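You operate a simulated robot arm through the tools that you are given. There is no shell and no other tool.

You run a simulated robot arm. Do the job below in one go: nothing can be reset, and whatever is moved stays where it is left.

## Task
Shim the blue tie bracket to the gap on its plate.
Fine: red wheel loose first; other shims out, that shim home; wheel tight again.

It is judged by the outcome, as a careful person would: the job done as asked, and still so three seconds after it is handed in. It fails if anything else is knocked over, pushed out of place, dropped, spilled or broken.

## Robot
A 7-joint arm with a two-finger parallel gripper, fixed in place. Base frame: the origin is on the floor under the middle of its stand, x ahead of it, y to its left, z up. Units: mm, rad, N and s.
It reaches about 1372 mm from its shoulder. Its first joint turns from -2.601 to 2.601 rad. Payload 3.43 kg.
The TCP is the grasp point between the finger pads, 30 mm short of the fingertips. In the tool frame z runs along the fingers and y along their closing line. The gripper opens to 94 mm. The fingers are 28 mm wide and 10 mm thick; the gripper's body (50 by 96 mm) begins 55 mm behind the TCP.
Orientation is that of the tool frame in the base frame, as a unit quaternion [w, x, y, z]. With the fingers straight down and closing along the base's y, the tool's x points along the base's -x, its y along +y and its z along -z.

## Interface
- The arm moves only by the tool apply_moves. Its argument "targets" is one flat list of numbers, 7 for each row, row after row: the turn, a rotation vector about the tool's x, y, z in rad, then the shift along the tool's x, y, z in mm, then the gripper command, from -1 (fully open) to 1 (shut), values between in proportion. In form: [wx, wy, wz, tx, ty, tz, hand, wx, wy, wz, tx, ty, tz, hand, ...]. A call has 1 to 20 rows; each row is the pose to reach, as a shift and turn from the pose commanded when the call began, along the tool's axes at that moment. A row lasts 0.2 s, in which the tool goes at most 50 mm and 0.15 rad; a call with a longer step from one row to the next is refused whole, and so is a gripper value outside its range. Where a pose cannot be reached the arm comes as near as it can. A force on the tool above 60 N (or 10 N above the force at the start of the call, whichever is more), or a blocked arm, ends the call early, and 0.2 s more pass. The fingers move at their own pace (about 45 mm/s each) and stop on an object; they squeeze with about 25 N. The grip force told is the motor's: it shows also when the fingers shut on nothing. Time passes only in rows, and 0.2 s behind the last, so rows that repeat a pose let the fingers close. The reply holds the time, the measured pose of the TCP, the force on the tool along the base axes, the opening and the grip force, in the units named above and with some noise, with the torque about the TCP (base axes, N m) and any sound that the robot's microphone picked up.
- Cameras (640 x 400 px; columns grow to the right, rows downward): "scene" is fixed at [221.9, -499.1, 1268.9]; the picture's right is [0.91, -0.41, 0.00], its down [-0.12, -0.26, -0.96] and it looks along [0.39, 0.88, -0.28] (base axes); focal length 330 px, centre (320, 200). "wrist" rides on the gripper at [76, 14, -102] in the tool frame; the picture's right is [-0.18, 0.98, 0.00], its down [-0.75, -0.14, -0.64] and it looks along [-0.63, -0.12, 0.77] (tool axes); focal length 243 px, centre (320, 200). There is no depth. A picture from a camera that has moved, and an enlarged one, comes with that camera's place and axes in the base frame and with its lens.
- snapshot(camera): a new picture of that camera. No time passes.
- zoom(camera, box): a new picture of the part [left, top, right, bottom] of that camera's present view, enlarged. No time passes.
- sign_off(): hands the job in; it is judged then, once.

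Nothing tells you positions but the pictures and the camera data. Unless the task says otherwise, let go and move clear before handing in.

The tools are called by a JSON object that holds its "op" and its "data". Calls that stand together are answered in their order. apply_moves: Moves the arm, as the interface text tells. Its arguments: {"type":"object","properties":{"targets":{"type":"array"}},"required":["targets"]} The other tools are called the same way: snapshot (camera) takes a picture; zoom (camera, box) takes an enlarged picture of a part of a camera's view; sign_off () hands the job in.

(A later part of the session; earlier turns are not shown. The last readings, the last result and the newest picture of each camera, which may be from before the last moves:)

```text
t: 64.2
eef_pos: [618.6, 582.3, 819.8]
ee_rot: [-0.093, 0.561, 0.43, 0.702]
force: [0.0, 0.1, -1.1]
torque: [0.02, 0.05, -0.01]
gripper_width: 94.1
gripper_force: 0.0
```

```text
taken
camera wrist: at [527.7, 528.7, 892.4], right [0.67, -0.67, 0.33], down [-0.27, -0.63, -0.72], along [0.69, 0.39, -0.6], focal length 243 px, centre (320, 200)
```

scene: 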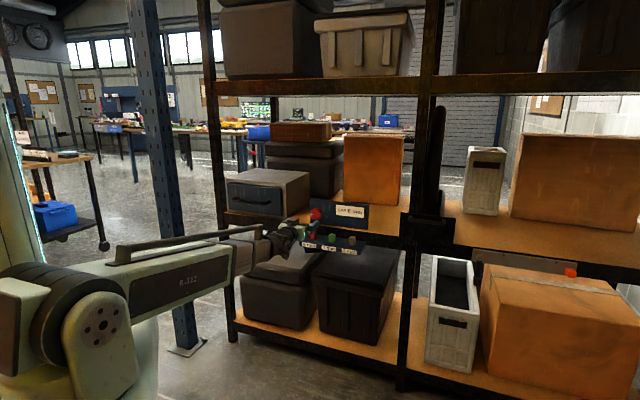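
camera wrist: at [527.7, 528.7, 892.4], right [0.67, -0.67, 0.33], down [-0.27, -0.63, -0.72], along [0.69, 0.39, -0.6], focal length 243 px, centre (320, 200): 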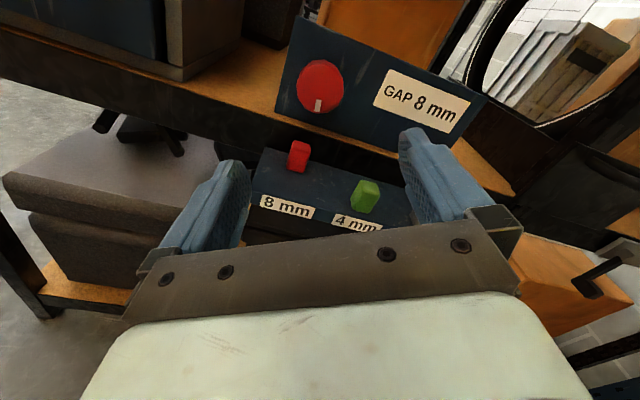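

The gripper is centred on the wheel axis. I'll move forward over the wheel and grip.

{"op": "apply_moves", "data": {"targets": [0, 0, 0, 0, 0, 40, -1, 0, 0, 0, 0, 0, 80, -1, 0, 0, 0, 0, 0, 115, -1, 0, 0, 0, 0, 0, 135, -1, 0, 0, 0, 0, 0, 151, -1, 0, 0, 0, 0, 0, 166, -1, 0, 0, 0, 0, 0, 166, 0, 0, 0, 0, 0, 0, 166, 0.5, 0, 0, 0, 0, 0, 166, 1, 0, 0, 0, 0, 0, 166, 1]}}

{"op": "zoom", "data": {"camera": "wrist", "box": [240, 100, 400, 230]}}

```text
t: 66.4
eef_pos: [736.2, 699.9, 818.6]
ee_rot: [-0.091, 0.561, 0.429, 0.702]
force: [-1.3, 3.9, 2.1]
torque: [-0.26, 0.27, -0.03]
gripper_width: 52.1
gripper_force: 39.7
```

```text
3.08 times, centred on (320, 165) of wrist
camera zoom: at [645.4, 646.0, 892.1], right [0.67, -0.67, 0.33], down [-0.27, -0.63, -0.72], along [0.69, 0.39, -0.6], focal length 746 px, centre (320, 308)
```

zoom: 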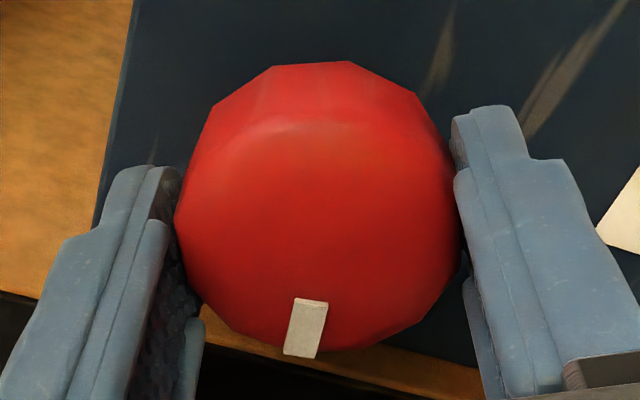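

The wheel is gripped with very little side load. I'll turn counter-clockwise about 80° first and check that it follows.

{"op": "apply_moves", "data": {"targets": [0, 0, -0.12, 0, 0, 0, 1, 0, 0, -0.24, 0, 0, 0, 1, 0, 0, -0.36, 0, 0, 0, 1, 0, 0, -0.48, 0, 0, 0, 1, 0, 0, -0.6, 0, 0, 0, 1, 0, 0, -0.72, 0, 0, 0, 1, 0, 0, -0.84, 0, 0, 0, 1, 0, 0, -0.96, 0, 0, 0, 1, 0, 0, -1.08, 0, 0, 0, 1, 0, 0, -1.2, 0, 0, 0, 1, 0, 0, -1.32, 0, 0, 0, 1, 0, 0, -1.44, 0, 0, 0, 1]}}

{"op": "zoom", "data": {"camera": "wrist", "box": [240, 100, 400, 230]}}

```text
t: 69.0
eef_pos: [736.1, 698.2, 820.5]
ee_rot: [0.396, 0.136, 0.692, 0.588]
force: [19.7, -1.4, 16.8]
torque: [0.14, -0.1, -0.18]
gripper_width: 51.9
gripper_force: 45.1
```

```text
3.08 times, centred on (320, 165) of wrist
camera zoom: at [610.7, 681.0, 804.0], right [-0.15, 0.15, 0.98], down [0.07, -0.98, 0.16], along [0.99, 0.1, 0.14], focal length 746 px, centre (320, 308)
```

zoom: 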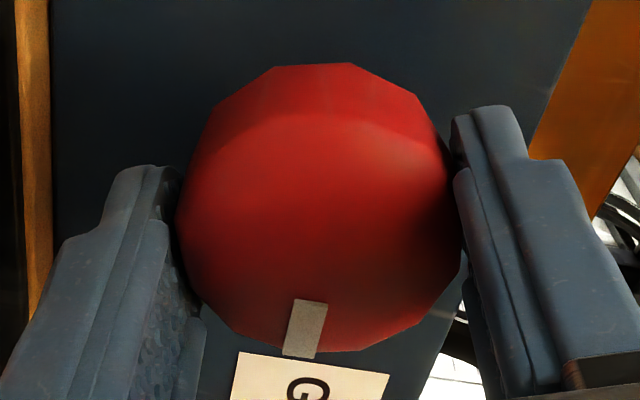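

The wheel follows without slipping. I'll continue counter-clockwise.

{"op": "apply_moves", "data": {"targets": [0, 0, -0.12, 0, 0, 0, 1, 0, 0, -0.24, 0, 0, 0, 1, 0, 0, -0.36, 0, 0, 0, 1, 0, 0, -0.48, 0, 0, 0, 1, 0, 0, -0.6, 0, 0, 0, 1, 0, 0, -0.72, 0, 0, 0, 1, 0, 0, -0.84, 0, 0, 0, 1, 0, 0, -0.96, 0, 0, 0, 1, 0, 0, -1.08, 0, 0, 0, 1, 0, 0, -1.2, 0, 0, 0, 1, 0, 0, -1.32, 0, 0, 0, 1, 0, 0, -1.44, 0, 0, 0, 1]}}

{"op": "zoom", "data": {"camera": "wrist", "box": [240, 100, 400, 230]}}

{"op": "zoom", "data": {"camera": "scene", "box": [265, 185, 385, 260]}}

```text
t: 71.6
eef_pos: [735.5, 699.7, 821.2]
ee_rot: [0.685, -0.354, 0.61, 0.18]
force: [9.7, 7.0, 18.9]
torque: [0.18, -0.2, 0.81]
gripper_width: 51.8
gripper_force: 44.8
```

```text
3.08 times, centred on (320, 165) of wrist
camera zoom: at [667.9, 623.5, 743.5], right [-0.7, 0.71, -0.08], down [-0.5, -0.41, 0.76], along [0.5, 0.58, 0.64], focal length 746 px, centre (320, 308)
```

zoom: 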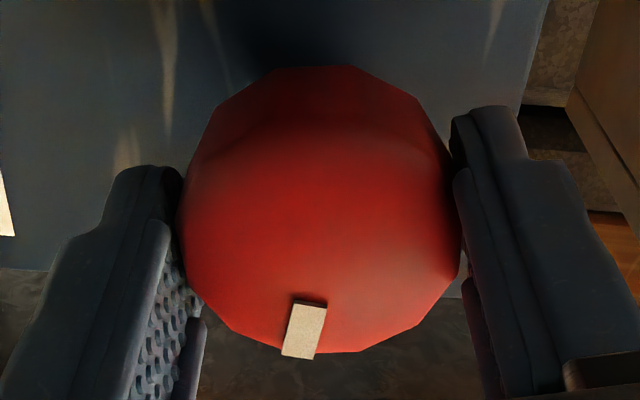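

```text
5.33 times, centred on (325, 222) of scene
camera zoom: at [221.9, -499.1, 1268.9], right [0.91, -0.41, 0.0], down [-0.12, -0.26, -0.96], along [0.39, 0.88, -0.28], focal length 1758 px, centre (293, 80)
```

zoom: 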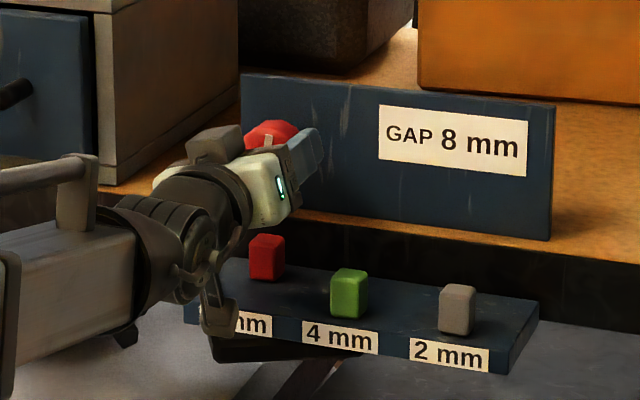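

The pointer is back near 12 o'clock, so about 88° remain to the tight stop. I'll continue.

{"op": "apply_moves", "data": {"targets": [0, 0, -0.12, 0, 0, 0, 1, 0, 0, -0.24, 0, 0, 0, 1, 0, 0, -0.36, 0, 0, 0, 1, 0, 0, -0.48, 0, 0, 0, 1, 0, 0, -0.6, 0, 0, 0, 1, 0, 0, -0.72, 0, 0, 0, 1, 0, 0, -0.84, 0, 0, 0, 1, 0, 0, -0.96, 0, 0, 0, 1, 0, 0, -1.08, 0, 0, 0, 1, 0, 0, -1.2, 0, 0, 0, 1, 0, 0, -1.32, 0, 0, 0, 1]}}

{"op": "zoom", "data": {"camera": "wrist", "box": [240, 100, 400, 230]}}

{"op": "zoom", "data": {"camera": "scene", "box": [265, 185, 385, 260]}}

```text
t: 74.0
eef_pos: [735.4, 700.1, 819.2]
ee_rot: [-0.652, 0.654, -0.265, 0.275]
force: [1.6, 13.2, 22.4]
torque: [-0.31, 0.31, 0.46]
gripper_width: 51.7
gripper_force: 44.8
```

```text
3.08 times, centred on (320, 165) of wrist
camera zoom: at [716.8, 573.9, 807.2], right [-0.12, 0.12, -0.99], down [-0.99, 0.08, 0.13], along [0.1, 0.99, 0.11], focal length 746 px, centre (320, 308)
```

zoom: 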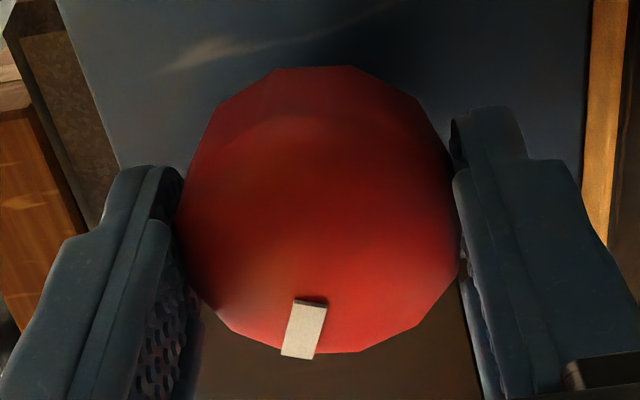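

```text
5.33 times, centred on (325, 222) of scene
camera zoom: at [221.9, -499.1, 1268.9], right [0.91, -0.41, 0.0], down [-0.12, -0.26, -0.96], along [0.39, 0.88, -0.28], focal length 1758 px, centre (293, 80)
```

zoom: 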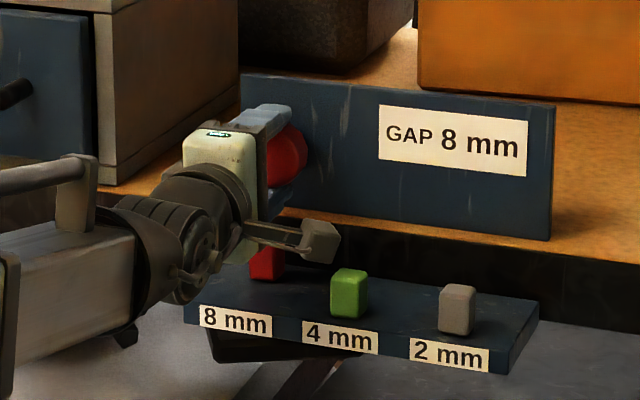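

About 15° remain to the stop, with the wheel still following. I'll turn on slowly until it's firmly against the stop.

{"op": "apply_moves", "data": {"targets": [0, 0, -0.08, 0, 0, 0, 1, 0, 0, -0.16, 0, 0, 0, 1, 0, 0, -0.24, 0, 0, 0, 1, 0, 0, -0.3, 0, 0, 0, 1]}}

{"op": "zoom", "data": {"camera": "wrist", "box": [240, 100, 400, 230]}}

{"op": "apply_moves", "data": {"targets": [0, 0, -0.06, 0, 0, 0, 1, 0, 0, -0.12, 0, 0, 0, 1, 0, 0, -0.18, 0, 0, 0, 1]}}

{"op": "zoom", "data": {"camera": "wrist", "box": [240, 100, 400, 230]}}

```text
t: 75.0
eef_pos: [734.9, 699.1, 819.6]
ee_rot: [-0.604, 0.686, -0.164, 0.371]
force: [3.0, 23.5, 27.2]
torque: [-0.47, 0.49, 0.65]
gripper_width: 51.9
gripper_force: 44.7
```

```text
3.08 times, centred on (320, 165) of wrist
camera zoom: at [717.0, 573.5, 830.0], right [0.1, -0.09, -0.99], down [-0.99, 0.08, -0.1], along [0.09, 0.99, -0.08], focal length 746 px, centre (320, 308)
```

zoom: 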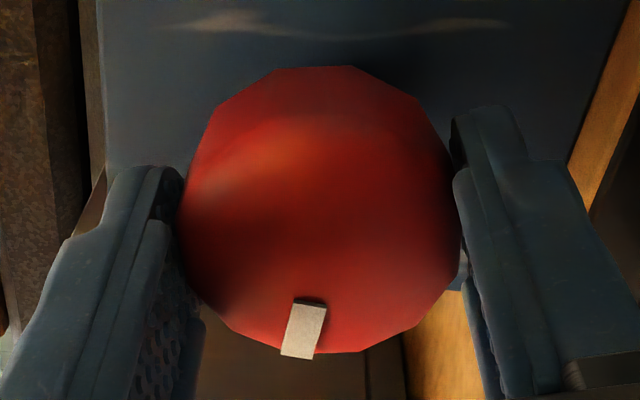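

```text
t: 75.8
eef_pos: [735.6, 699.2, 818.9]
ee_rot: [-0.568, 0.698, -0.104, 0.424]
force: [2.4, 14.8, 25.0]
torque: [-0.03, 1.09, -0.23]
gripper_width: 51.7
gripper_force: 45.2
```

```text
3.08 times, centred on (320, 165) of wrist
camera zoom: at [715.1, 574.5, 843.8], right [0.22, -0.21, -0.95], down [-0.97, 0.07, -0.23], along [0.11, 0.98, -0.19], focal length 746 px, centre (320, 308)
```

zoom: 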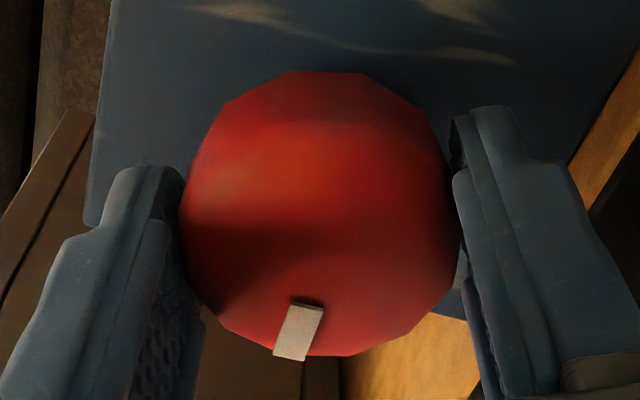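

The counter-torque has risen to about 0.75 Nm and the pads begin to slip, the same as at the original tight stop. I'll turn a little further to seat it firmly.

{"op": "apply_moves", "data": {"targets": [0, 0, -0.06, 0, 0, 0, 1, 0, 0, -0.12, 0, 0, 0, 1, 0, 0, -0.18, 0, 0, 0, 1, 0, 0, -0.24, 0, 0, 0, 1]}}

{"op": "zoom", "data": {"camera": "wrist", "box": [240, 100, 400, 230]}}

```text
t: 76.8
eef_pos: [734.4, 699.8, 820.1]
ee_rot: [-0.511, 0.707, -0.018, 0.489]
force: [-6.4, 0.7, 13.2]
torque: [0.32, -0.09, 0.16]
gripper_width: 51.3
gripper_force: 45.7
```

```text
3.08 times, centred on (320, 165) of wrist
camera zoom: at [708.9, 580.2, 860.7], right [0.37, -0.37, -0.85], down [-0.92, 0.01, -0.4], along [0.16, 0.93, -0.33], focal length 746 px, centre (320, 308)
```

zoom: 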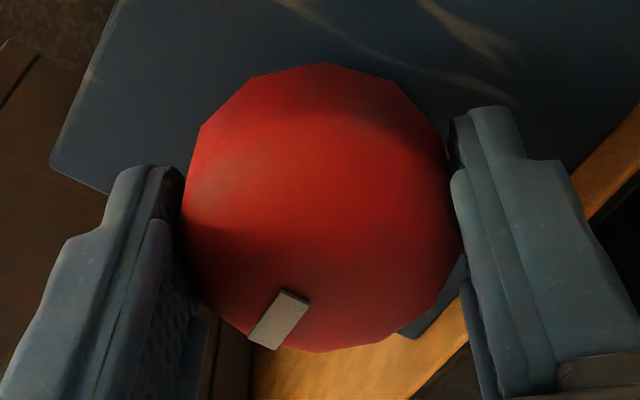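

The gripper slipped around while the wheel held still, so it's tight against the stop. I'll release it, back straight out and inspect.

{"op": "apply_moves", "data": {"targets": [0, 0, 0, 0, 0, 0, 0.3, 0, 0, 0, 0, 0, 0, -0.4, 0, 0, 0, 0, 0, 0, -1, 0, 0, 0, 0, 0, 0, -1, 0, 0, 0, 0, 0, -30, -1, 0, 0, 0, 0, 0, -70, -1, 0, 0, 0, 0, 0, -110, -1, 0, 0, 0, 0, 0, -140, -1]}}

{"op": "snapshot", "data": {"camera": "wrist"}}

{"op": "zoom", "data": {"camera": "scene", "box": [265, 185, 385, 260]}}

```text
t: 78.6
eef_pos: [634.3, 599.2, 820.0]
ee_rot: [-0.513, 0.707, -0.019, 0.487]
force: [0.9, -0.4, -0.5]
torque: [0.02, -0.01, -0.03]
gripper_width: 94.0
gripper_force: 0.0
```

```text
taken
camera wrist: at [608.9, 480.4, 860.6], right [0.37, -0.37, -0.85], down [-0.92, 0.01, -0.4], along [0.16, 0.93, -0.33], focal length 243 px, centre (320, 200)
```

wrist: 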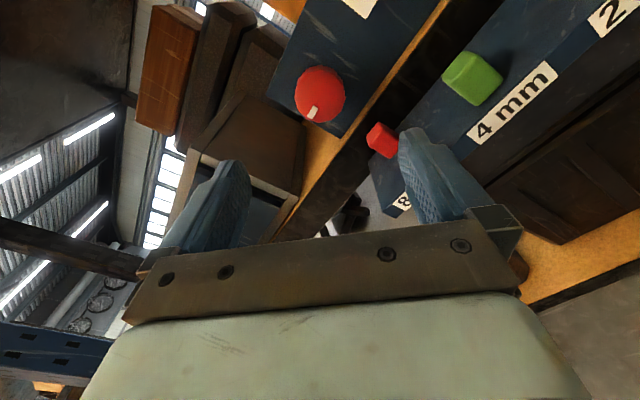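

```text
5.33 times, centred on (325, 222) of scene
camera zoom: at [221.9, -499.1, 1268.9], right [0.91, -0.41, 0.0], down [-0.12, -0.26, -0.96], along [0.39, 0.88, -0.28], focal length 1758 px, centre (293, 80)
```

zoom: 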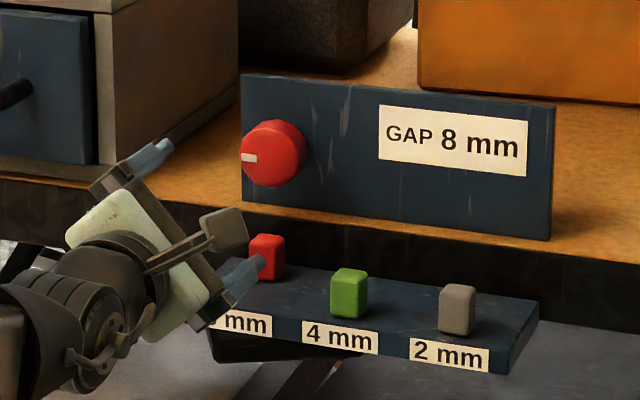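

The pointer is back at 9 o'clock exactly as before, red is home, and green and grey are out. I'll roll back and do a gentle check that the shims are now clamped.

{"op": "apply_moves", "data": {"targets": [0, 0, 0.1355, 0, 0, 0, -1, 0, 0, 0.271, 0, 0, 0, -1, 0, 0, 0.4066, 0, 0, 0, -1, 0, 0, 0.5421, 0, 0, 0, -1, 0, 0, 0.6776, 0, 0, 0, -1, 0, 0, 0.8132, 0, 0, 0, -1, 0, 0, 0.9487, 0, 0, 0, -1, 0, 0, 1.0842, 0, 0, 0, -1, 0, 0, 1.2198, 0, 0, 0, -1, 0, 0, 1.3553, 0, 0, 0, -1, 0, 0, 1.4908, 0, 0, 0, -1, 0, 0, 1.6264, 0, 0, 0, -1, 0, 0, 1.7619, 0, 0, 0, -1, 0, 0, 1.8974, 0, 0, 0, -1, 0, 0, 2.0329, 0, 0, 0, -1, 0, 0, 2.1685, 0, 0, 0, -1, 0, 0, 2.304, 0, 0, 0, -1]}}

```text
t: 82.2
eef_pos: [637.2, 600.1, 819.3]
ee_rot: [0.653, -0.27, 0.653, 0.272]
force: [0.8, 0.5, 0.9]
torque: [0.01, 0.0, 0.0]
gripper_width: 94.1
gripper_force: 0.1
```

The wrist is back to neutral. I'll move above the green tab in its new "out" position.

{"op": "apply_moves", "data": {"targets": [0, 0.131, 0, -1.1, -10.4, 4.4, -0.5, 0, 0.262, 0, -2.2, -20.9, 8.8, 0, 0, 0.393, 0, -3.3, -31.3, 13.1, 0, 0, 0.524, 0, -4.3, -41.7, 17.5, 0, 0, 0.654, 0, -5.4, -52.1, 21.9, 0, 0, 0.785, 0, -6.5, -62.6, 26.2, 0, 0, 0.916, 0, -7.6, -73, 30.6, 0, 0, 1.047, 0, -8.7, -83.4, 35, 0]}}

{"op": "snapshot", "data": {"camera": "wrist"}}

{"op": "zoom", "data": {"camera": "wrist", "box": [200, 40, 440, 190]}}

```text
t: 84.0
eef_pos: [720.3, 565.5, 828.5]
ee_rot: [0.239, -0.369, 0.893, 0.099]
force: [-0.5, -0.8, 0.5]
torque: [0.04, -0.03, 0.03]
gripper_width: 47.1
gripper_force: 0.1
```

```text
taken
camera wrist: at [628.1, 493.2, 879.6], right [-0.58, 0.81, 0.09], down [0.34, 0.13, 0.93], along [0.74, 0.57, -0.35], focal length 243 px, centre (320, 200)
```

wrist: 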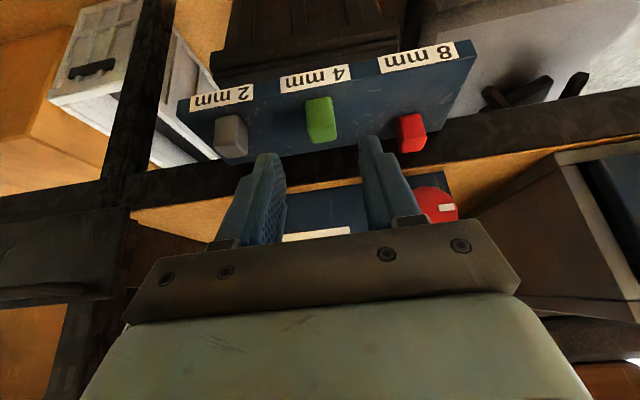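

```text
2.67 times, centred on (320, 115) of wrist
camera zoom: at [628.1, 493.2, 879.6], right [-0.58, 0.81, 0.09], down [0.34, 0.13, 0.93], along [0.74, 0.57, -0.35], focal length 647 px, centre (320, 427)
```

zoom: 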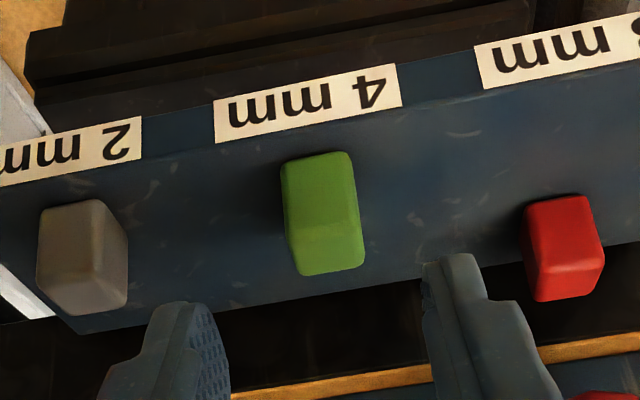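

Green is centred, and red is clearly home with the pointer at 9 o'clock in the background. I'll descend and grip green for a very small push test.

{"op": "apply_moves", "data": {"targets": [0, 0, 0, 0, 0, 25, 0, 0, 0, 0, 0, 0, 50, 0, 0, 0, 0, 0, 0, 62, 0, 0, 0, 0, 0, 0, 70, 0, 0, 0, 0, 0, 0, 70, 0.5, 0, 0, 0, 0, 0, 70, 1, 0, 0, 0, 0, 0, 70, 1, 0, 0, 0, 0, 0, 70, 1]}}

{"op": "apply_moves", "data": {"targets": [0, 0, 0, -0.9, 0, 0.5, 1, 0, 0, 0, -1.74, 0, 1, 1, 0, 0, 0, -1.74, 0, 1, 1]}}

{"op": "zoom", "data": {"camera": "wrist", "box": [160, 0, 480, 200]}}

```text
t: 85.8
eef_pos: [745.5, 590.4, 766.6]
ee_rot: [0.241, -0.368, 0.893, 0.098]
force: [9.6, -9.3, -4.2]
torque: [0.1, -0.52, -0.19]
gripper_width: 23.7
gripper_force: 44.8
```

```text
t: 86.6
eef_pos: [746.8, 590.6, 767.5]
ee_rot: [0.24, -0.369, 0.892, 0.099]
force: [16.1, -17.7, 5.1]
torque: [-1.03, 0.63, -0.33]
gripper_width: 23.8
gripper_force: 44.7
```

```text
2.00 times, centred on (320, 100) of wrist
camera zoom: at [654.3, 519.2, 817.8], right [-0.58, 0.81, 0.09], down [0.33, 0.13, 0.93], along [0.74, 0.57, -0.35], focal length 485 px, centre (320, 400)
```

zoom: 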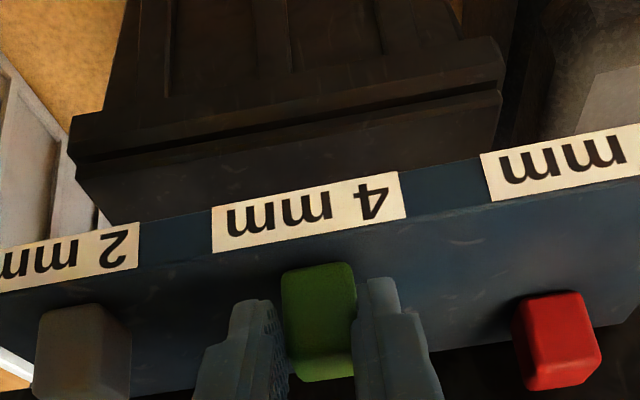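

The force along the push is still near zero after 2 mm, so green may not be clamped. I'll push slightly more to be certain before drawing conclusions; I can pull it back out afterwards.

{"op": "apply_moves", "data": {"targets": [0, 0, 0, -1.3, -1, 0.75, 1, 0, 0, 0, -2.6, -1, 1.5, 1, 0, 0, 0, -2.6, -1, 1.5, 1]}}

{"op": "zoom", "data": {"camera": "wrist", "box": [160, 0, 480, 200]}}

{"op": "zoom", "data": {"camera": "scene", "box": [295, 215, 375, 265]}}

```text
t: 87.4
eef_pos: [748.4, 594.0, 766.0]
ee_rot: [0.24, -0.368, 0.893, 0.098]
force: [15.4, -16.5, 5.3]
torque: [-1.1, 0.66, -0.43]
gripper_width: 23.7
gripper_force: 45.0
```

```text
2.00 times, centred on (320, 100) of wrist
camera zoom: at [656.7, 521.5, 817.7], right [-0.58, 0.81, 0.09], down [0.33, 0.13, 0.93], along [0.74, 0.57, -0.35], focal length 485 px, centre (320, 400)
```

zoom: 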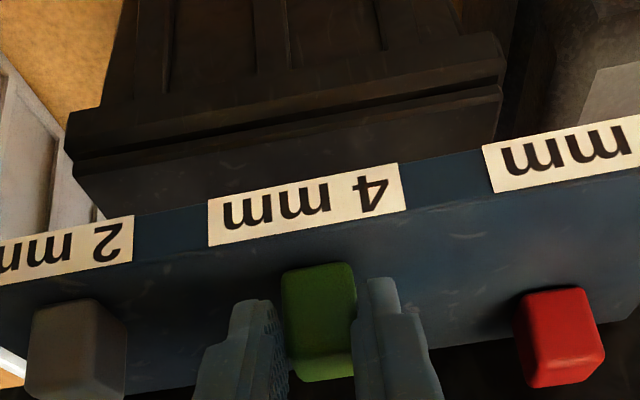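

```text
8.00 times, centred on (335, 240) of scene
camera zoom: at [221.9, -499.1, 1268.9], right [0.91, -0.41, 0.0], down [-0.12, -0.26, -0.96], along [0.39, 0.88, -0.28], focal length 2637 px, centre (200, -120)
```

zoom: 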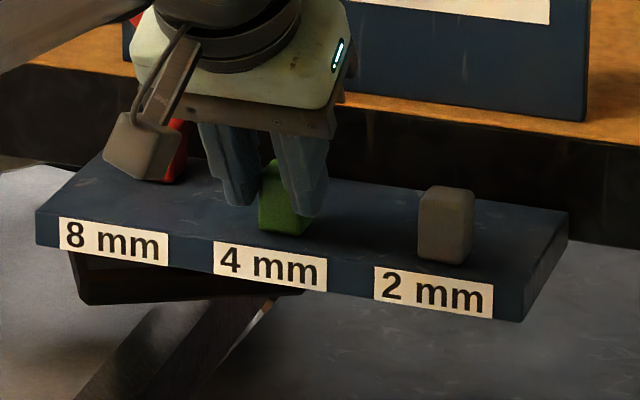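

Green moved about 5 mm inward freely, so the wheel isn't clamping the shims at this counter-clockwise stop. That end may be the loose one, with tight at the far clockwise end. I'll let go of green and explore the wheel's clockwise end fully before finishing.

{"op": "apply_moves", "data": {"targets": [0, 0, 0, 0, 0, 0, 0.4, 0, 0, 0, 0, 0, 0, 0, 0, 0, 0, 0, 0, 0, 0, 0, 0, 0, 0, 0, -20, 0, 0, 0, 0, 0, 0, -50, 0, 0, 0, 0, 0, 0, -80, 0]}}

{"op": "zoom", "data": {"camera": "scene", "box": [295, 195, 375, 265]}}

{"op": "zoom", "data": {"camera": "wrist", "box": [160, 20, 480, 220]}}

```text
t: 88.8
eef_pos: [719.4, 567.2, 838.0]
ee_rot: [0.24, -0.368, 0.893, 0.098]
force: [-0.3, -0.4, 0.3]
torque: [-0.01, 0.01, 0.0]
gripper_width: 46.9
gripper_force: 0.0
```

```text
5.71 times, centred on (335, 230) of scene
camera zoom: at [221.9, -499.1, 1268.9], right [0.91, -0.41, 0.0], down [-0.12, -0.26, -0.96], along [0.39, 0.88, -0.28], focal length 1884 px, centre (234, 29)
```

zoom: 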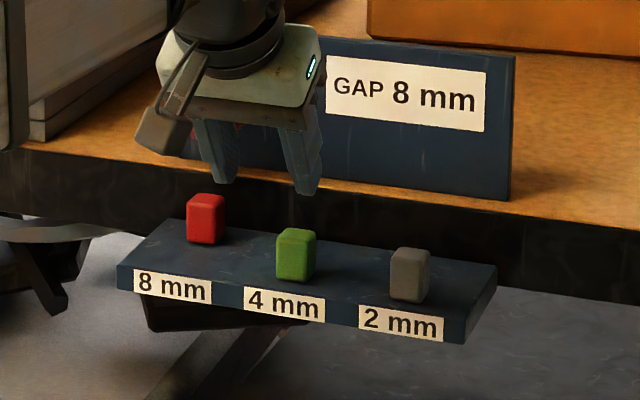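

```text
2.00 times, centred on (320, 120) of wrist
camera zoom: at [627.1, 495.2, 888.6], right [-0.58, 0.81, 0.09], down [0.33, 0.13, 0.93], along [0.74, 0.57, -0.35], focal length 485 px, centre (320, 360)
```

zoom: 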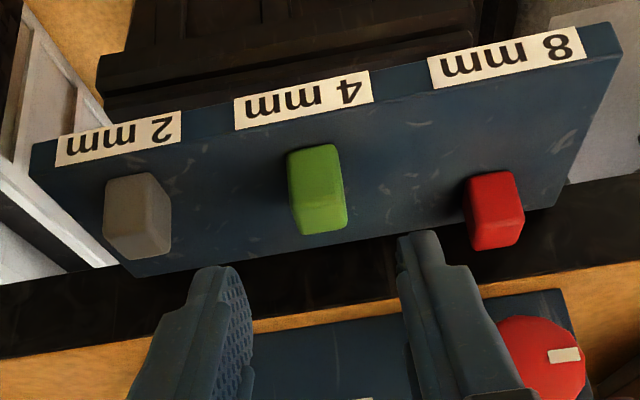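

Confirmed: green sits about 5 mm in from its out stop. I'll level off in front of the wheel again, then roll to −160° so I have the longest clockwise sweep.

{"op": "apply_moves", "data": {"targets": [0, -0.131, 0, 7.6, 10.2, -1.8, -0.3, 0, -0.262, 0, 15.3, 20.5, -3.6, -0.6, 0, -0.393, 0, 22.9, 30.8, -5.3, -1, 0, -0.524, 0, 30.6, 41, -7.1, -1, 0, -0.654, 0, 38.2, 51.2, -8.9, -1, 0, -0.785, 0, 45.8, 61.5, -10.7, -1, 0, -0.916, 0, 53.5, 71.8, -12.4, -1, 0, -1.047, 0, 61.1, 82, -14.2, -1]}}

{"op": "apply_moves", "data": {"targets": [0, 0, -0.14, 0, 0, 0, -1, 0, 0, -0.28, 0, 0, 0, -1, 0, 0, -0.42, 0, 0, 0, -1, 0, 0, -0.56, 0, 0, 0, -1, 0, 0, -0.7, 0, 0, 0, -1, 0, 0, -0.84, 0, 0, 0, -1, 0, 0, -0.98, 0, 0, 0, -1, 0, 0, -1.12, 0, 0, 0, -1, 0, 0, -1.26, 0, 0, 0, -1, 0, 0, -1.4, 0, 0, 0, -1, 0, 0, -1.54, 0, 0, 0, -1, 0, 0, -1.68, 0, 0, 0, -1, 0, 0, -1.82, 0, 0, 0, -1, 0, 0, -1.96, 0, 0, 0, -1, 0, 0, -2.1, 0, 0, 0, -1, 0, 0, -2.24, 0, 0, 0, -1, 0, 0, -2.38, 0, 0, 0, -1, 0, 0, -2.52, 0, 0, 0, -1, 0, 0, -2.66, 0, 0, 0, -1, 0, 0, -2.79, 0, 0, 0, -1]}}

{"op": "snapshot", "data": {"camera": "wrist"}}

{"op": "zoom", "data": {"camera": "scene", "box": [295, 195, 375, 265]}}

```text
t: 90.6
eef_pos: [619.6, 581.7, 817.0]
ee_rot: [0.655, -0.269, 0.653, 0.27]
force: [-0.2, -1.2, -0.1]
torque: [-0.01, 0.0, -0.03]
gripper_width: 93.8
gripper_force: 0.0
```

```text
t: 94.8
eef_pos: [620.1, 581.4, 818.1]
ee_rot: [-0.38, 0.69, 0.152, 0.597]
force: [-0.4, -0.3, -0.4]
torque: [-0.02, 0.05, -0.01]
gripper_width: 94.2
gripper_force: 0.0
```

```text
taken
camera wrist: at [575.6, 481.7, 885.3], right [0.61, -0.61, -0.51], down [-0.73, -0.18, -0.66], along [0.31, 0.77, -0.55], focal length 243 px, centre (320, 200)
```

wrist: 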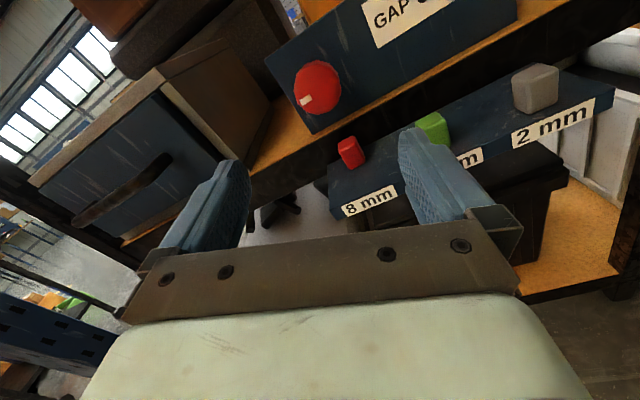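

```text
5.71 times, centred on (335, 230) of scene
camera zoom: at [221.9, -499.1, 1268.9], right [0.91, -0.41, 0.0], down [-0.12, -0.26, -0.96], along [0.39, 0.88, -0.28], focal length 1884 px, centre (234, 29)
```

zoom: 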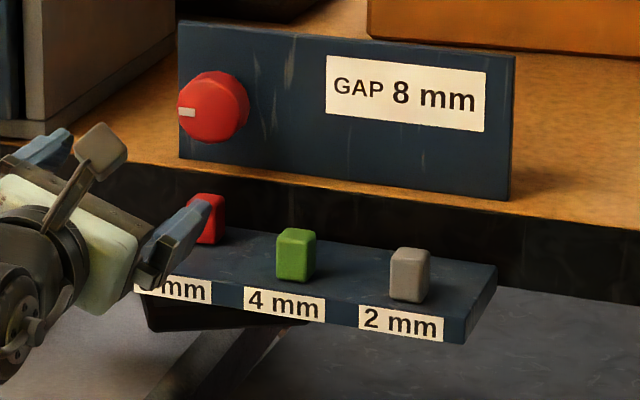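

The wheel looks exactly as at the start (pointer at 9 o'clock). I'll move in and grip it for the clockwise sweep.

{"op": "apply_moves", "data": {"targets": [0, 0, 0, 0.8, -2, 40, -1, 0, 0, 0, 0.8, -2, 80, -1, 0, 0, 0, 0.8, -2, 115, -1, 0, 0, 0, 0.8, -2, 135, -1, 0, 0, 0, 0.8, -2, 151, -1, 0, 0, 0, 0.8, -2, 166, -1, 0, 0, 0, 0.8, -2, 166, 0, 0, 0, 0, 0.8, -2, 166, 0.5, 0, 0, 0, 0.8, -2, 166, 1, 0, 0, 0, 0.8, -2, 166, 1]}}

{"op": "zoom", "data": {"camera": "wrist", "box": [240, 100, 400, 230]}}

```text
t: 97.0
eef_pos: [736.5, 700.3, 819.4]
ee_rot: [-0.38, 0.69, 0.152, 0.597]
force: [2.9, -2.1, 0.9]
torque: [-0.06, 0.12, 0.47]
gripper_width: 52.0
gripper_force: 39.6
```

```text
3.08 times, centred on (320, 165) of wrist
camera zoom: at [692.1, 600.6, 886.3], right [0.61, -0.61, -0.51], down [-0.73, -0.17, -0.66], along [0.31, 0.77, -0.55], focal length 746 px, centre (320, 308)
```

zoom: 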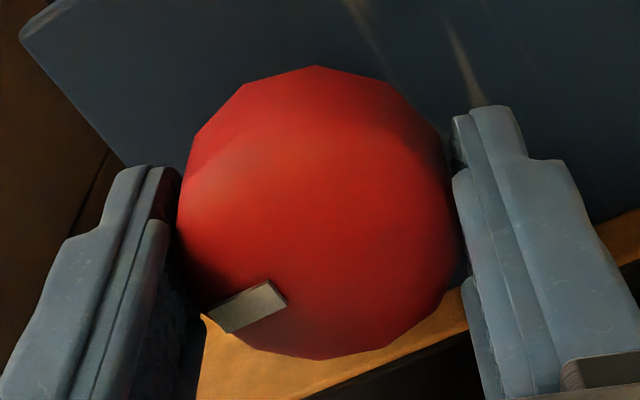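

The wheel is gripped. I'll sweep clockwise in long steps and watch the torque.

{"op": "apply_moves", "data": {"targets": [0, 0, 0.13, 0, 0, 0, 1, 0, 0, 0.26, 0, 0, 0, 1, 0, 0, 0.39, 0, 0, 0, 1, 0, 0, 0.52, 0, 0, 0, 1, 0, 0, 0.65, 0, 0, 0, 1, 0, 0, 0.78, 0, 0, 0, 1, 0, 0, 0.91, 0, 0, 0, 1, 0, 0, 1.04, 0, 0, 0, 1, 0, 0, 1.17, 0, 0, 0, 1, 0, 0, 1.3, 0, 0, 0, 1, 0, 0, 1.43, 0, 0, 0, 1, 0, 0, 1.56, 0, 0, 0, 1, 0, 0, 1.69, 0, 0, 0, 1, 0, 0, 1.82, 0, 0, 0, 1]}}

{"op": "zoom", "data": {"camera": "wrist", "box": [240, 100, 400, 230]}}

{"op": "apply_moves", "data": {"targets": [0, 0, 0.13, 0, 0, 0, 1, 0, 0, 0.26, 0, 0, 0, 1, 0, 0, 0.39, 0, 0, 0, 1, 0, 0, 0.52, 0, 0, 0, 1, 0, 0, 0.65, 0, 0, 0, 1, 0, 0, 0.78, 0, 0, 0, 1, 0, 0, 0.91, 0, 0, 0, 1, 0, 0, 1.04, 0, 0, 0, 1, 0, 0, 1.17, 0, 0, 0, 1, 0, 0, 1.3, 0, 0, 0, 1, 0, 0, 1.43, 0, 0, 0, 1, 0, 0, 1.56, 0, 0, 0, 1, 0, 0, 1.69, 0, 0, 0, 1, 0, 0, 1.82, 0, 0, 0, 1]}}

{"op": "zoom", "data": {"camera": "wrist", "box": [240, 100, 400, 230]}}

```text
t: 100.0
eef_pos: [736.3, 700.4, 821.3]
ee_rot: [0.705, -0.542, 0.451, -0.065]
force: [-17.9, 28.2, 13.5]
torque: [0.39, -0.4, 0.4]
gripper_width: 51.2
gripper_force: 44.7
```

```text
3.08 times, centred on (320, 165) of wrist
camera zoom: at [702.6, 590.3, 765.4], right [-0.5, 0.5, -0.71], down [-0.84, -0.07, 0.54], along [0.22, 0.86, 0.46], focal length 746 px, centre (320, 308)
```

zoom: 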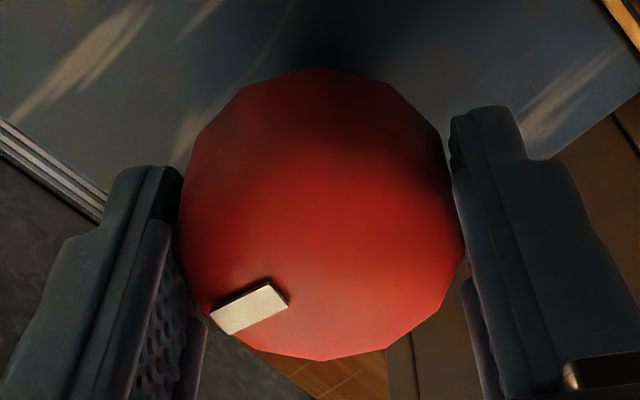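

```text
t: 103.0
eef_pos: [736.2, 700.1, 820.3]
ee_rot: [0.483, 0.023, 0.706, 0.518]
force: [-9.4, 33.8, 13.3]
torque: [-0.41, 0.41, -0.14]
gripper_width: 50.8
gripper_force: 45.3
```

```text
3.08 times, centred on (320, 165) of wrist
camera zoom: at [616.8, 675.7, 780.9], right [-0.36, 0.36, 0.86], down [0.01, -0.92, 0.39], along [0.93, 0.15, 0.33], focal length 746 px, centre (320, 308)
```

zoom: 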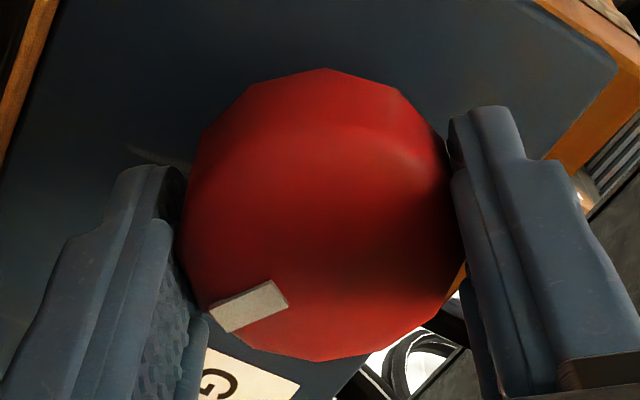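

208° clockwise so far and still following. I'll continue to the end of the wrist range.

{"op": "apply_moves", "data": {"targets": [0, 0, 0.13, 0, 0, 0, 1, 0, 0, 0.26, 0, 0, 0, 1, 0, 0, 0.39, 0, 0, 0, 1, 0, 0, 0.52, 0, 0, 0, 1, 0, 0, 0.65, 0, 0, 0, 1, 0, 0, 0.78, 0, 0, 0, 1, 0, 0, 0.91, 0, 0, 0, 1, 0, 0, 1.04, 0, 0, 0, 1]}}

{"op": "zoom", "data": {"camera": "wrist", "box": [240, 100, 400, 230]}}

{"op": "apply_moves", "data": {"targets": [0, 0, 0.1, 0, 0, 0, 1, 0, 0, 0.2, 0, 0, 0, 1, 0, 0, 0.3, 0, 0, 0, 1, 0, 0, 0.4, 0, 0, 0, 1, 0, 0, 0.5, 0, 0, 0, 1, 0, 0, 0.6, 0, 0, 0, 1, 0, 0, 0.7, 0, 0, 0, 1, 0, 0, 0.8, 0, 0, 0, 1]}}

{"op": "zoom", "data": {"camera": "wrist", "box": [240, 100, 400, 230]}}

```text
t: 104.8
eef_pos: [736.6, 699.4, 820.4]
ee_rot: [0.165, 0.371, 0.6, 0.689]
force: [-1.8, 34.5, 21.7]
torque: [-1.46, -0.37, 0.07]
gripper_width: 50.9
gripper_force: 45.1
```

```text
3.08 times, centred on (320, 165) of wrist
camera zoom: at [615.8, 676.1, 857.5], right [0.34, -0.34, 0.88], down [0.02, -0.93, -0.37], along [0.94, 0.14, -0.31], focal length 746 px, centre (320, 308)
```

zoom: 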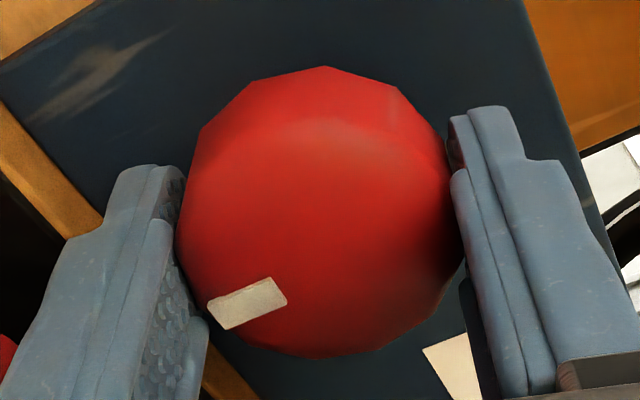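

```text
t: 106.6
eef_pos: [736.6, 700.8, 818.6]
ee_rot: [-0.118, 0.576, 0.41, 0.697]
force: [-12.0, 11.3, -3.8]
torque: [-0.58, -0.62, 0.07]
gripper_width: 52.0
gripper_force: 44.6
```

```text
3.08 times, centred on (320, 165) of wrist
camera zoom: at [650.4, 642.7, 894.0], right [0.68, -0.68, 0.26], down [-0.31, -0.6, -0.74], along [0.66, 0.42, -0.62], focal length 746 px, centre (320, 308)
```

zoom: 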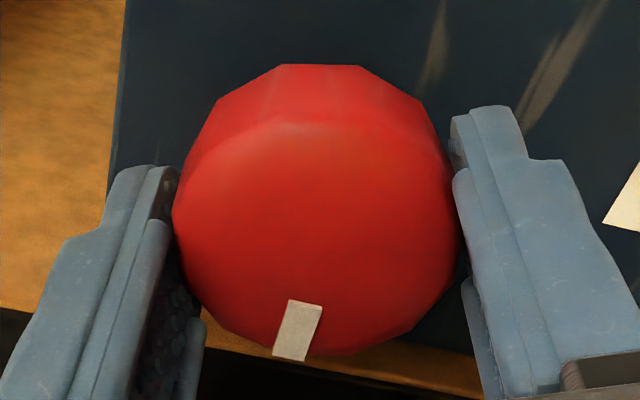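

There is a clockwise stop: the wheel stopped with its pointer at exactly 6 o'clock (270° from the start) and the gripper slipped against about 0.9–1.3 Nm. I'll release it and test whether the shims are clamped here, by gently pulling green, which needs to come back out anyway.

{"op": "apply_moves", "data": {"targets": [0, 0, 0, 0, 0, 0, 0.3, 0, 0, 0, 0, 0, 0, -0.4, 0, 0, 0, 0, 0, 0, -1, 0, 0, 0, 0, 0, 0, -1, 0, 0, 0, 0, 0, -30, -1, 0, 0, 0, 0, 0, -70, -1, 0, 0, 0, 0, 0, -110, -1, 0, 0, 0, 0, 0, -150, -1]}}

{"op": "snapshot", "data": {"camera": "wrist"}}

{"op": "zoom", "data": {"camera": "scene", "box": [295, 195, 375, 265]}}

```text
t: 108.4
eef_pos: [631.4, 595.2, 818.5]
ee_rot: [-0.118, 0.576, 0.41, 0.698]
force: [-0.3, -0.1, 0.2]
torque: [0.01, 0.01, -0.02]
gripper_width: 93.8
gripper_force: 0.1
```

```text
taken
camera wrist: at [544.4, 537.1, 894.2], right [0.68, -0.68, 0.26], down [-0.31, -0.6, -0.74], along [0.66, 0.42, -0.62], focal length 243 px, centre (320, 200)
```

wrist: 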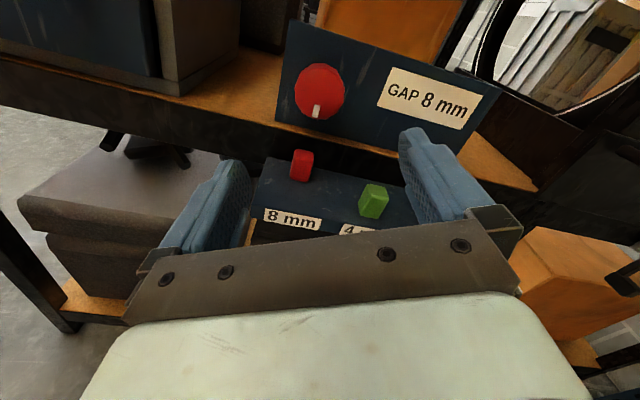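

```text
5.71 times, centred on (335, 230) of scene
camera zoom: at [221.9, -499.1, 1268.9], right [0.91, -0.41, 0.0], down [-0.12, -0.26, -0.96], along [0.39, 0.88, -0.28], focal length 1884 px, centre (234, 29)
```

zoom: 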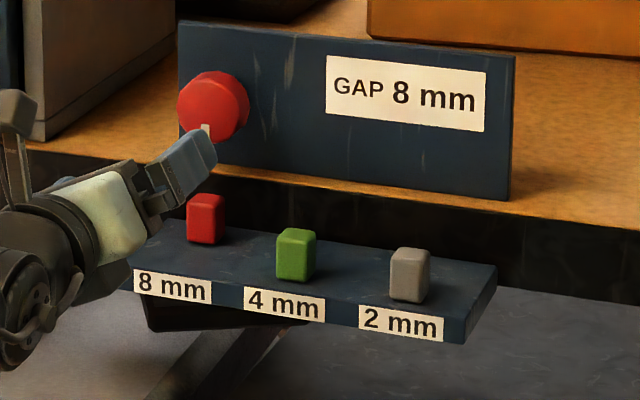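

I'll roll the wrist back to neutral and return to green.

{"op": "apply_moves", "data": {"targets": [0, 0, -0.1345, 0, 0, 0, -1, 0, 0, -0.269, 0, 0, 0, -1, 0, 0, -0.4035, 0, 0, 0, -1, 0, 0, -0.538, 0, 0, 0, -1, 0, 0, -0.6725, 0, 0, 0, -1, 0, 0, -0.807, 0, 0, 0, -1, 0, 0, -0.9415, 0, 0, 0, -1, 0, 0, -1.076, 0, 0, 0, -1, 0, 0, -1.2105, 0, 0, 0, -1, 0, 0, -1.345, 0, 0, 0, -1, 0, 0, -1.4795, 0, 0, 0, -1, 0, 0, -1.614, 0, 0, 0, -1, 0, 0, -1.7485, 0, 0, 0, -1, 0, 0, -1.883, 0, 0, 0, -1, 0, 0, -2.0175, 0, 0, 0, -1, 0, 0, -2.152, 0, 0, 0, -1, 0, 0, -2.2865, 0, 0, 0, -1, 0, 0, -2.421, 0, 0, 0, -1, 0, 0, -2.5555, 0, 0, 0, -1, 0, 0, -2.69, 0, 0, 0, -1]}}

```text
t: 112.6
eef_pos: [630.8, 594.1, 819.8]
ee_rot: [0.654, -0.271, 0.653, 0.27]
force: [0.3, 0.9, 0.4]
torque: [-0.02, -0.01, -0.04]
gripper_width: 94.1
gripper_force: 0.1
```

Back at neutral. I'll move over green, aligned with its current position.

{"op": "apply_moves", "data": {"targets": [0, 0.131, 0, -1, -10.5, 6.1, -0.5, 0, 0.262, 0, -2.1, -21, 12.2, 0, 0, 0.393, 0, -3.1, -31.5, 18.4, 0, 0, 0.524, 0, -4.1, -42, 24.5, 0, 0, 0.654, 0, -5.1, -52.4, 30.6, 0, 0, 0.785, 0, -6.2, -62.9, 36.8, 0, 0, 0.916, 0, -7.2, -73.4, 42.9, 0, 0, 1.047, 0, -8.2, -83.9, 49, 0]}}

{"op": "zoom", "data": {"camera": "wrist", "box": [200, 40, 440, 190]}}

```text
t: 114.4
eef_pos: [725.0, 569.2, 826.0]
ee_rot: [0.239, -0.369, 0.893, 0.098]
force: [0.2, 0.0, 0.4]
torque: [0.04, -0.08, -0.02]
gripper_width: 46.9
gripper_force: 0.1
```

```text
2.67 times, centred on (320, 115) of wrist
camera zoom: at [632.4, 496.7, 878.0], right [-0.58, 0.81, 0.09], down [0.34, 0.13, 0.93], along [0.74, 0.57, -0.35], focal length 647 px, centre (320, 427)
```

zoom: 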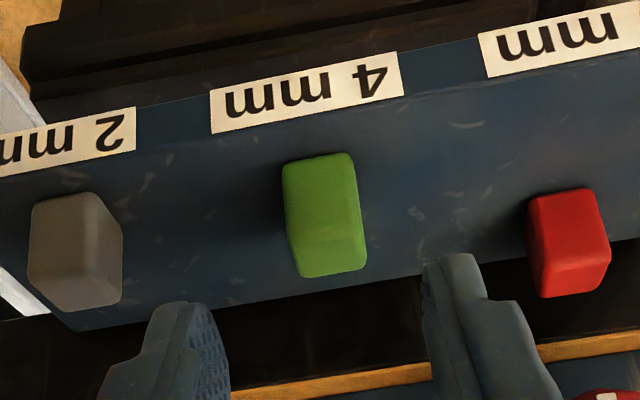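

Green is centred. I'll descend and grip, then pull outward by 1.5 mm only and read the force.

{"op": "apply_moves", "data": {"targets": [0, 0, 0, 0, 0, 25, 0, 0, 0, 0, 0, 0, 50, 0, 0, 0, 0, 0, 0, 60, 0, 0, 0, 0, 0, 0, 68, 0, 0, 0, 0, 0, 0, 68, 0.5, 0, 0, 0, 0, 0, 68, 1, 0, 0, 0, 0, 0, 68, 1, 0, 0, 0, 0, 0, 68, 1]}}

{"op": "apply_moves", "data": {"targets": [0, 0, 0, 0.9, 0, -0.5, 1, 0, 0, 0, 1.74, 0, -1, 1, 0, 0, 0, 1.74, 0, -1, 1]}}

{"op": "zoom", "data": {"camera": "wrist", "box": [160, 0, 480, 200]}}

```text
t: 116.2
eef_pos: [747.5, 593.8, 767.9]
ee_rot: [0.24, -0.37, 0.892, 0.099]
force: [-2.0, 0.8, -3.7]
torque: [0.22, -0.37, 0.21]
gripper_width: 23.9
gripper_force: 44.7
```

```text
t: 117.0
eef_pos: [747.6, 593.1, 767.0]
ee_rot: [0.239, -0.368, 0.893, 0.099]
force: [-0.2, 3.7, -10.1]
torque: [0.69, -0.79, 0.17]
gripper_width: 24.1
gripper_force: 44.6
```

```text
2.00 times, centred on (320, 100) of wrist
camera zoom: at [655.4, 520.0, 818.7], right [-0.58, 0.81, 0.09], down [0.33, 0.13, 0.93], along [0.74, 0.57, -0.35], focal length 485 px, centre (320, 400)
```

zoom: 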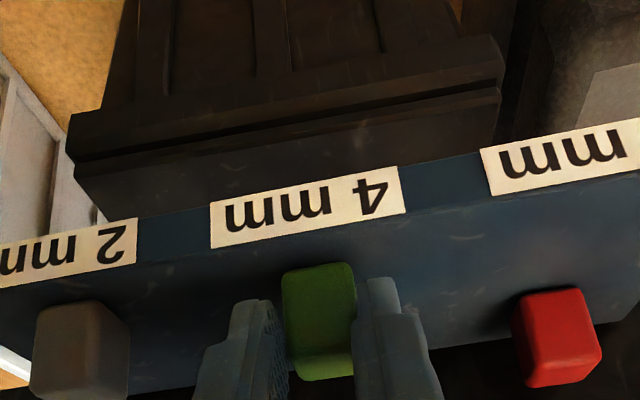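

The pull force is only about 2.5 N so far. I'll pull further outward and see whether it moves.

{"op": "apply_moves", "data": {"targets": [0, 0, 0, 1.3, 0, -0.75, 1, 0, 0, 0, 2.6, 0, -1.5, 1, 0, 0, 0, 2.6, 0, -1.5, 1]}}

{"op": "zoom", "data": {"camera": "wrist", "box": [160, 0, 480, 200]}}

```text
t: 117.8
eef_pos: [744.9, 589.6, 767.5]
ee_rot: [0.24, -0.368, 0.893, 0.098]
force: [-1.1, 1.2, -16.7]
torque: [0.43, -0.52, 0.26]
gripper_width: 24.0
gripper_force: 45.0
```

```text
2.00 times, centred on (320, 100) of wrist
camera zoom: at [653.0, 517.6, 818.9], right [-0.58, 0.81, 0.09], down [0.34, 0.13, 0.93], along [0.74, 0.57, -0.35], focal length 485 px, centre (320, 400)
```

zoom: 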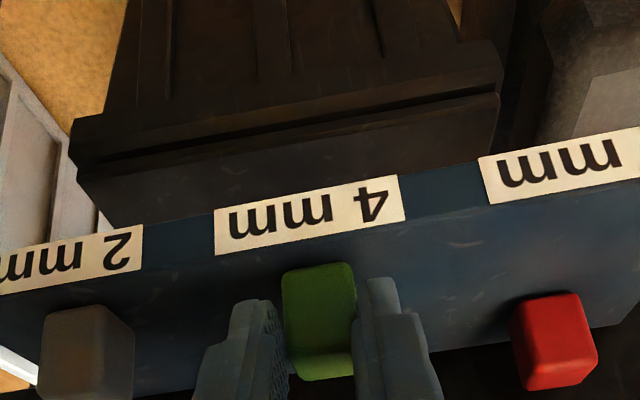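

Green slides freely with the wheel at this end too, so the wheel doesn't physically clamp the shims at either stop. The wheel began at its counter-clockwise stop, and the job says it must be tight *again*, so that start position is tight and clockwise is loose. With the wheel now fully loose, I'll pull green back to its outer stop.

{"op": "apply_moves", "data": {"targets": [0, 0, 0, 1.74, 0, -0.5, 1, 0, 0, 0, 3.47, 0, -1.2, 1, 0, 0, 0, 5.2, 0, -2, 1]}}

{"op": "zoom", "data": {"camera": "wrist", "box": [160, 0, 480, 200]}}

```text
t: 118.6
eef_pos: [742.7, 587.5, 767.6]
ee_rot: [0.242, -0.369, 0.892, 0.1]
force: [21.8, 22.1, -8.2]
torque: [0.33, -0.37, 0.05]
gripper_width: 23.7
gripper_force: 45.3
```

```text
2.00 times, centred on (320, 100) of wrist
camera zoom: at [650.9, 515.5, 818.8], right [-0.58, 0.81, 0.09], down [0.33, 0.13, 0.94], along [0.74, 0.57, -0.34], focal length 485 px, centre (320, 400)
```

zoom: 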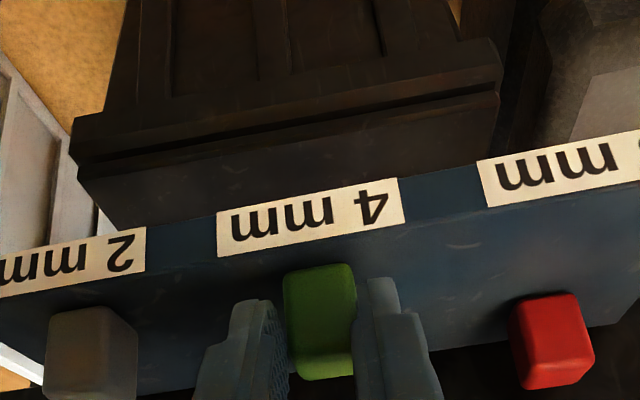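

The pull hits about 31 N again, so green is at its outer stop. I'll seat it with a touch more pull, then open and lift away.

{"op": "apply_moves", "data": {"targets": [0, 0, 0, 1.7, 0, -1, 1, 0, 0, 0, 1.7, 0, -1, 1]}}

{"op": "apply_moves", "data": {"targets": [0, 0, 0, -0.9, 0, 0.5, 0.4, 0, 0, 0, -0.9, 0, 0.5, 0, 0, 0, 0, -0.9, 0, 0.5, 0, 0, 0, 0, -0.9, 0, -20, 0, 0, 0, 0, -0.9, 0, -50, 0, 0, 0, 0, -0.9, 0, -80, 0]}}

{"op": "zoom", "data": {"camera": "scene", "box": [295, 215, 375, 265]}}

{"op": "zoom", "data": {"camera": "wrist", "box": [160, 20, 480, 220]}}

```text
t: 119.2
eef_pos: [741.0, 587.0, 768.2]
ee_rot: [0.243, -0.368, 0.892, 0.1]
force: [23.2, 22.9, 3.4]
torque: [0.35, -0.35, 0.0]
gripper_width: 24.1
gripper_force: 45.1
```

```text
t: 120.6
eef_pos: [711.5, 556.9, 836.5]
ee_rot: [0.24, -0.369, 0.893, 0.099]
force: [0.1, 0.4, 0.1]
torque: [-0.04, -0.01, 0.01]
gripper_width: 46.9
gripper_force: 0.1
```

```text
8.00 times, centred on (335, 240) of scene
camera zoom: at [221.9, -499.1, 1268.9], right [0.91, -0.41, 0.0], down [-0.12, -0.26, -0.96], along [0.39, 0.88, -0.28], focal length 2637 px, centre (200, -120)
```

zoom: 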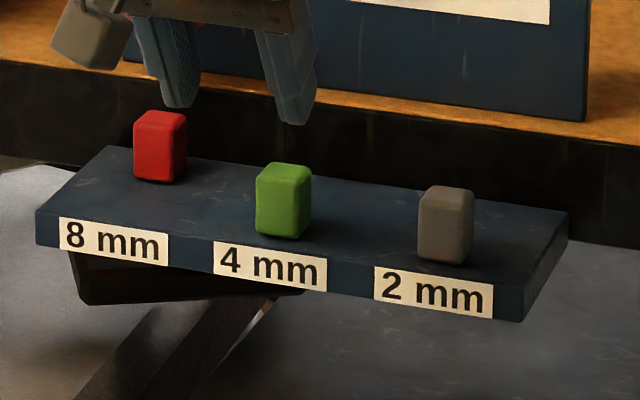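

```text
2.00 times, centred on (320, 120) of wrist
camera zoom: at [618.6, 484.5, 888.3], right [-0.58, 0.81, 0.09], down [0.33, 0.13, 0.93], along [0.74, 0.57, -0.35], focal length 485 px, centre (320, 360)
```

zoom: 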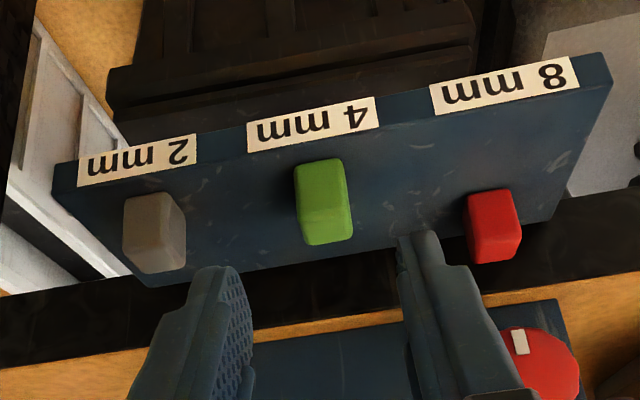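

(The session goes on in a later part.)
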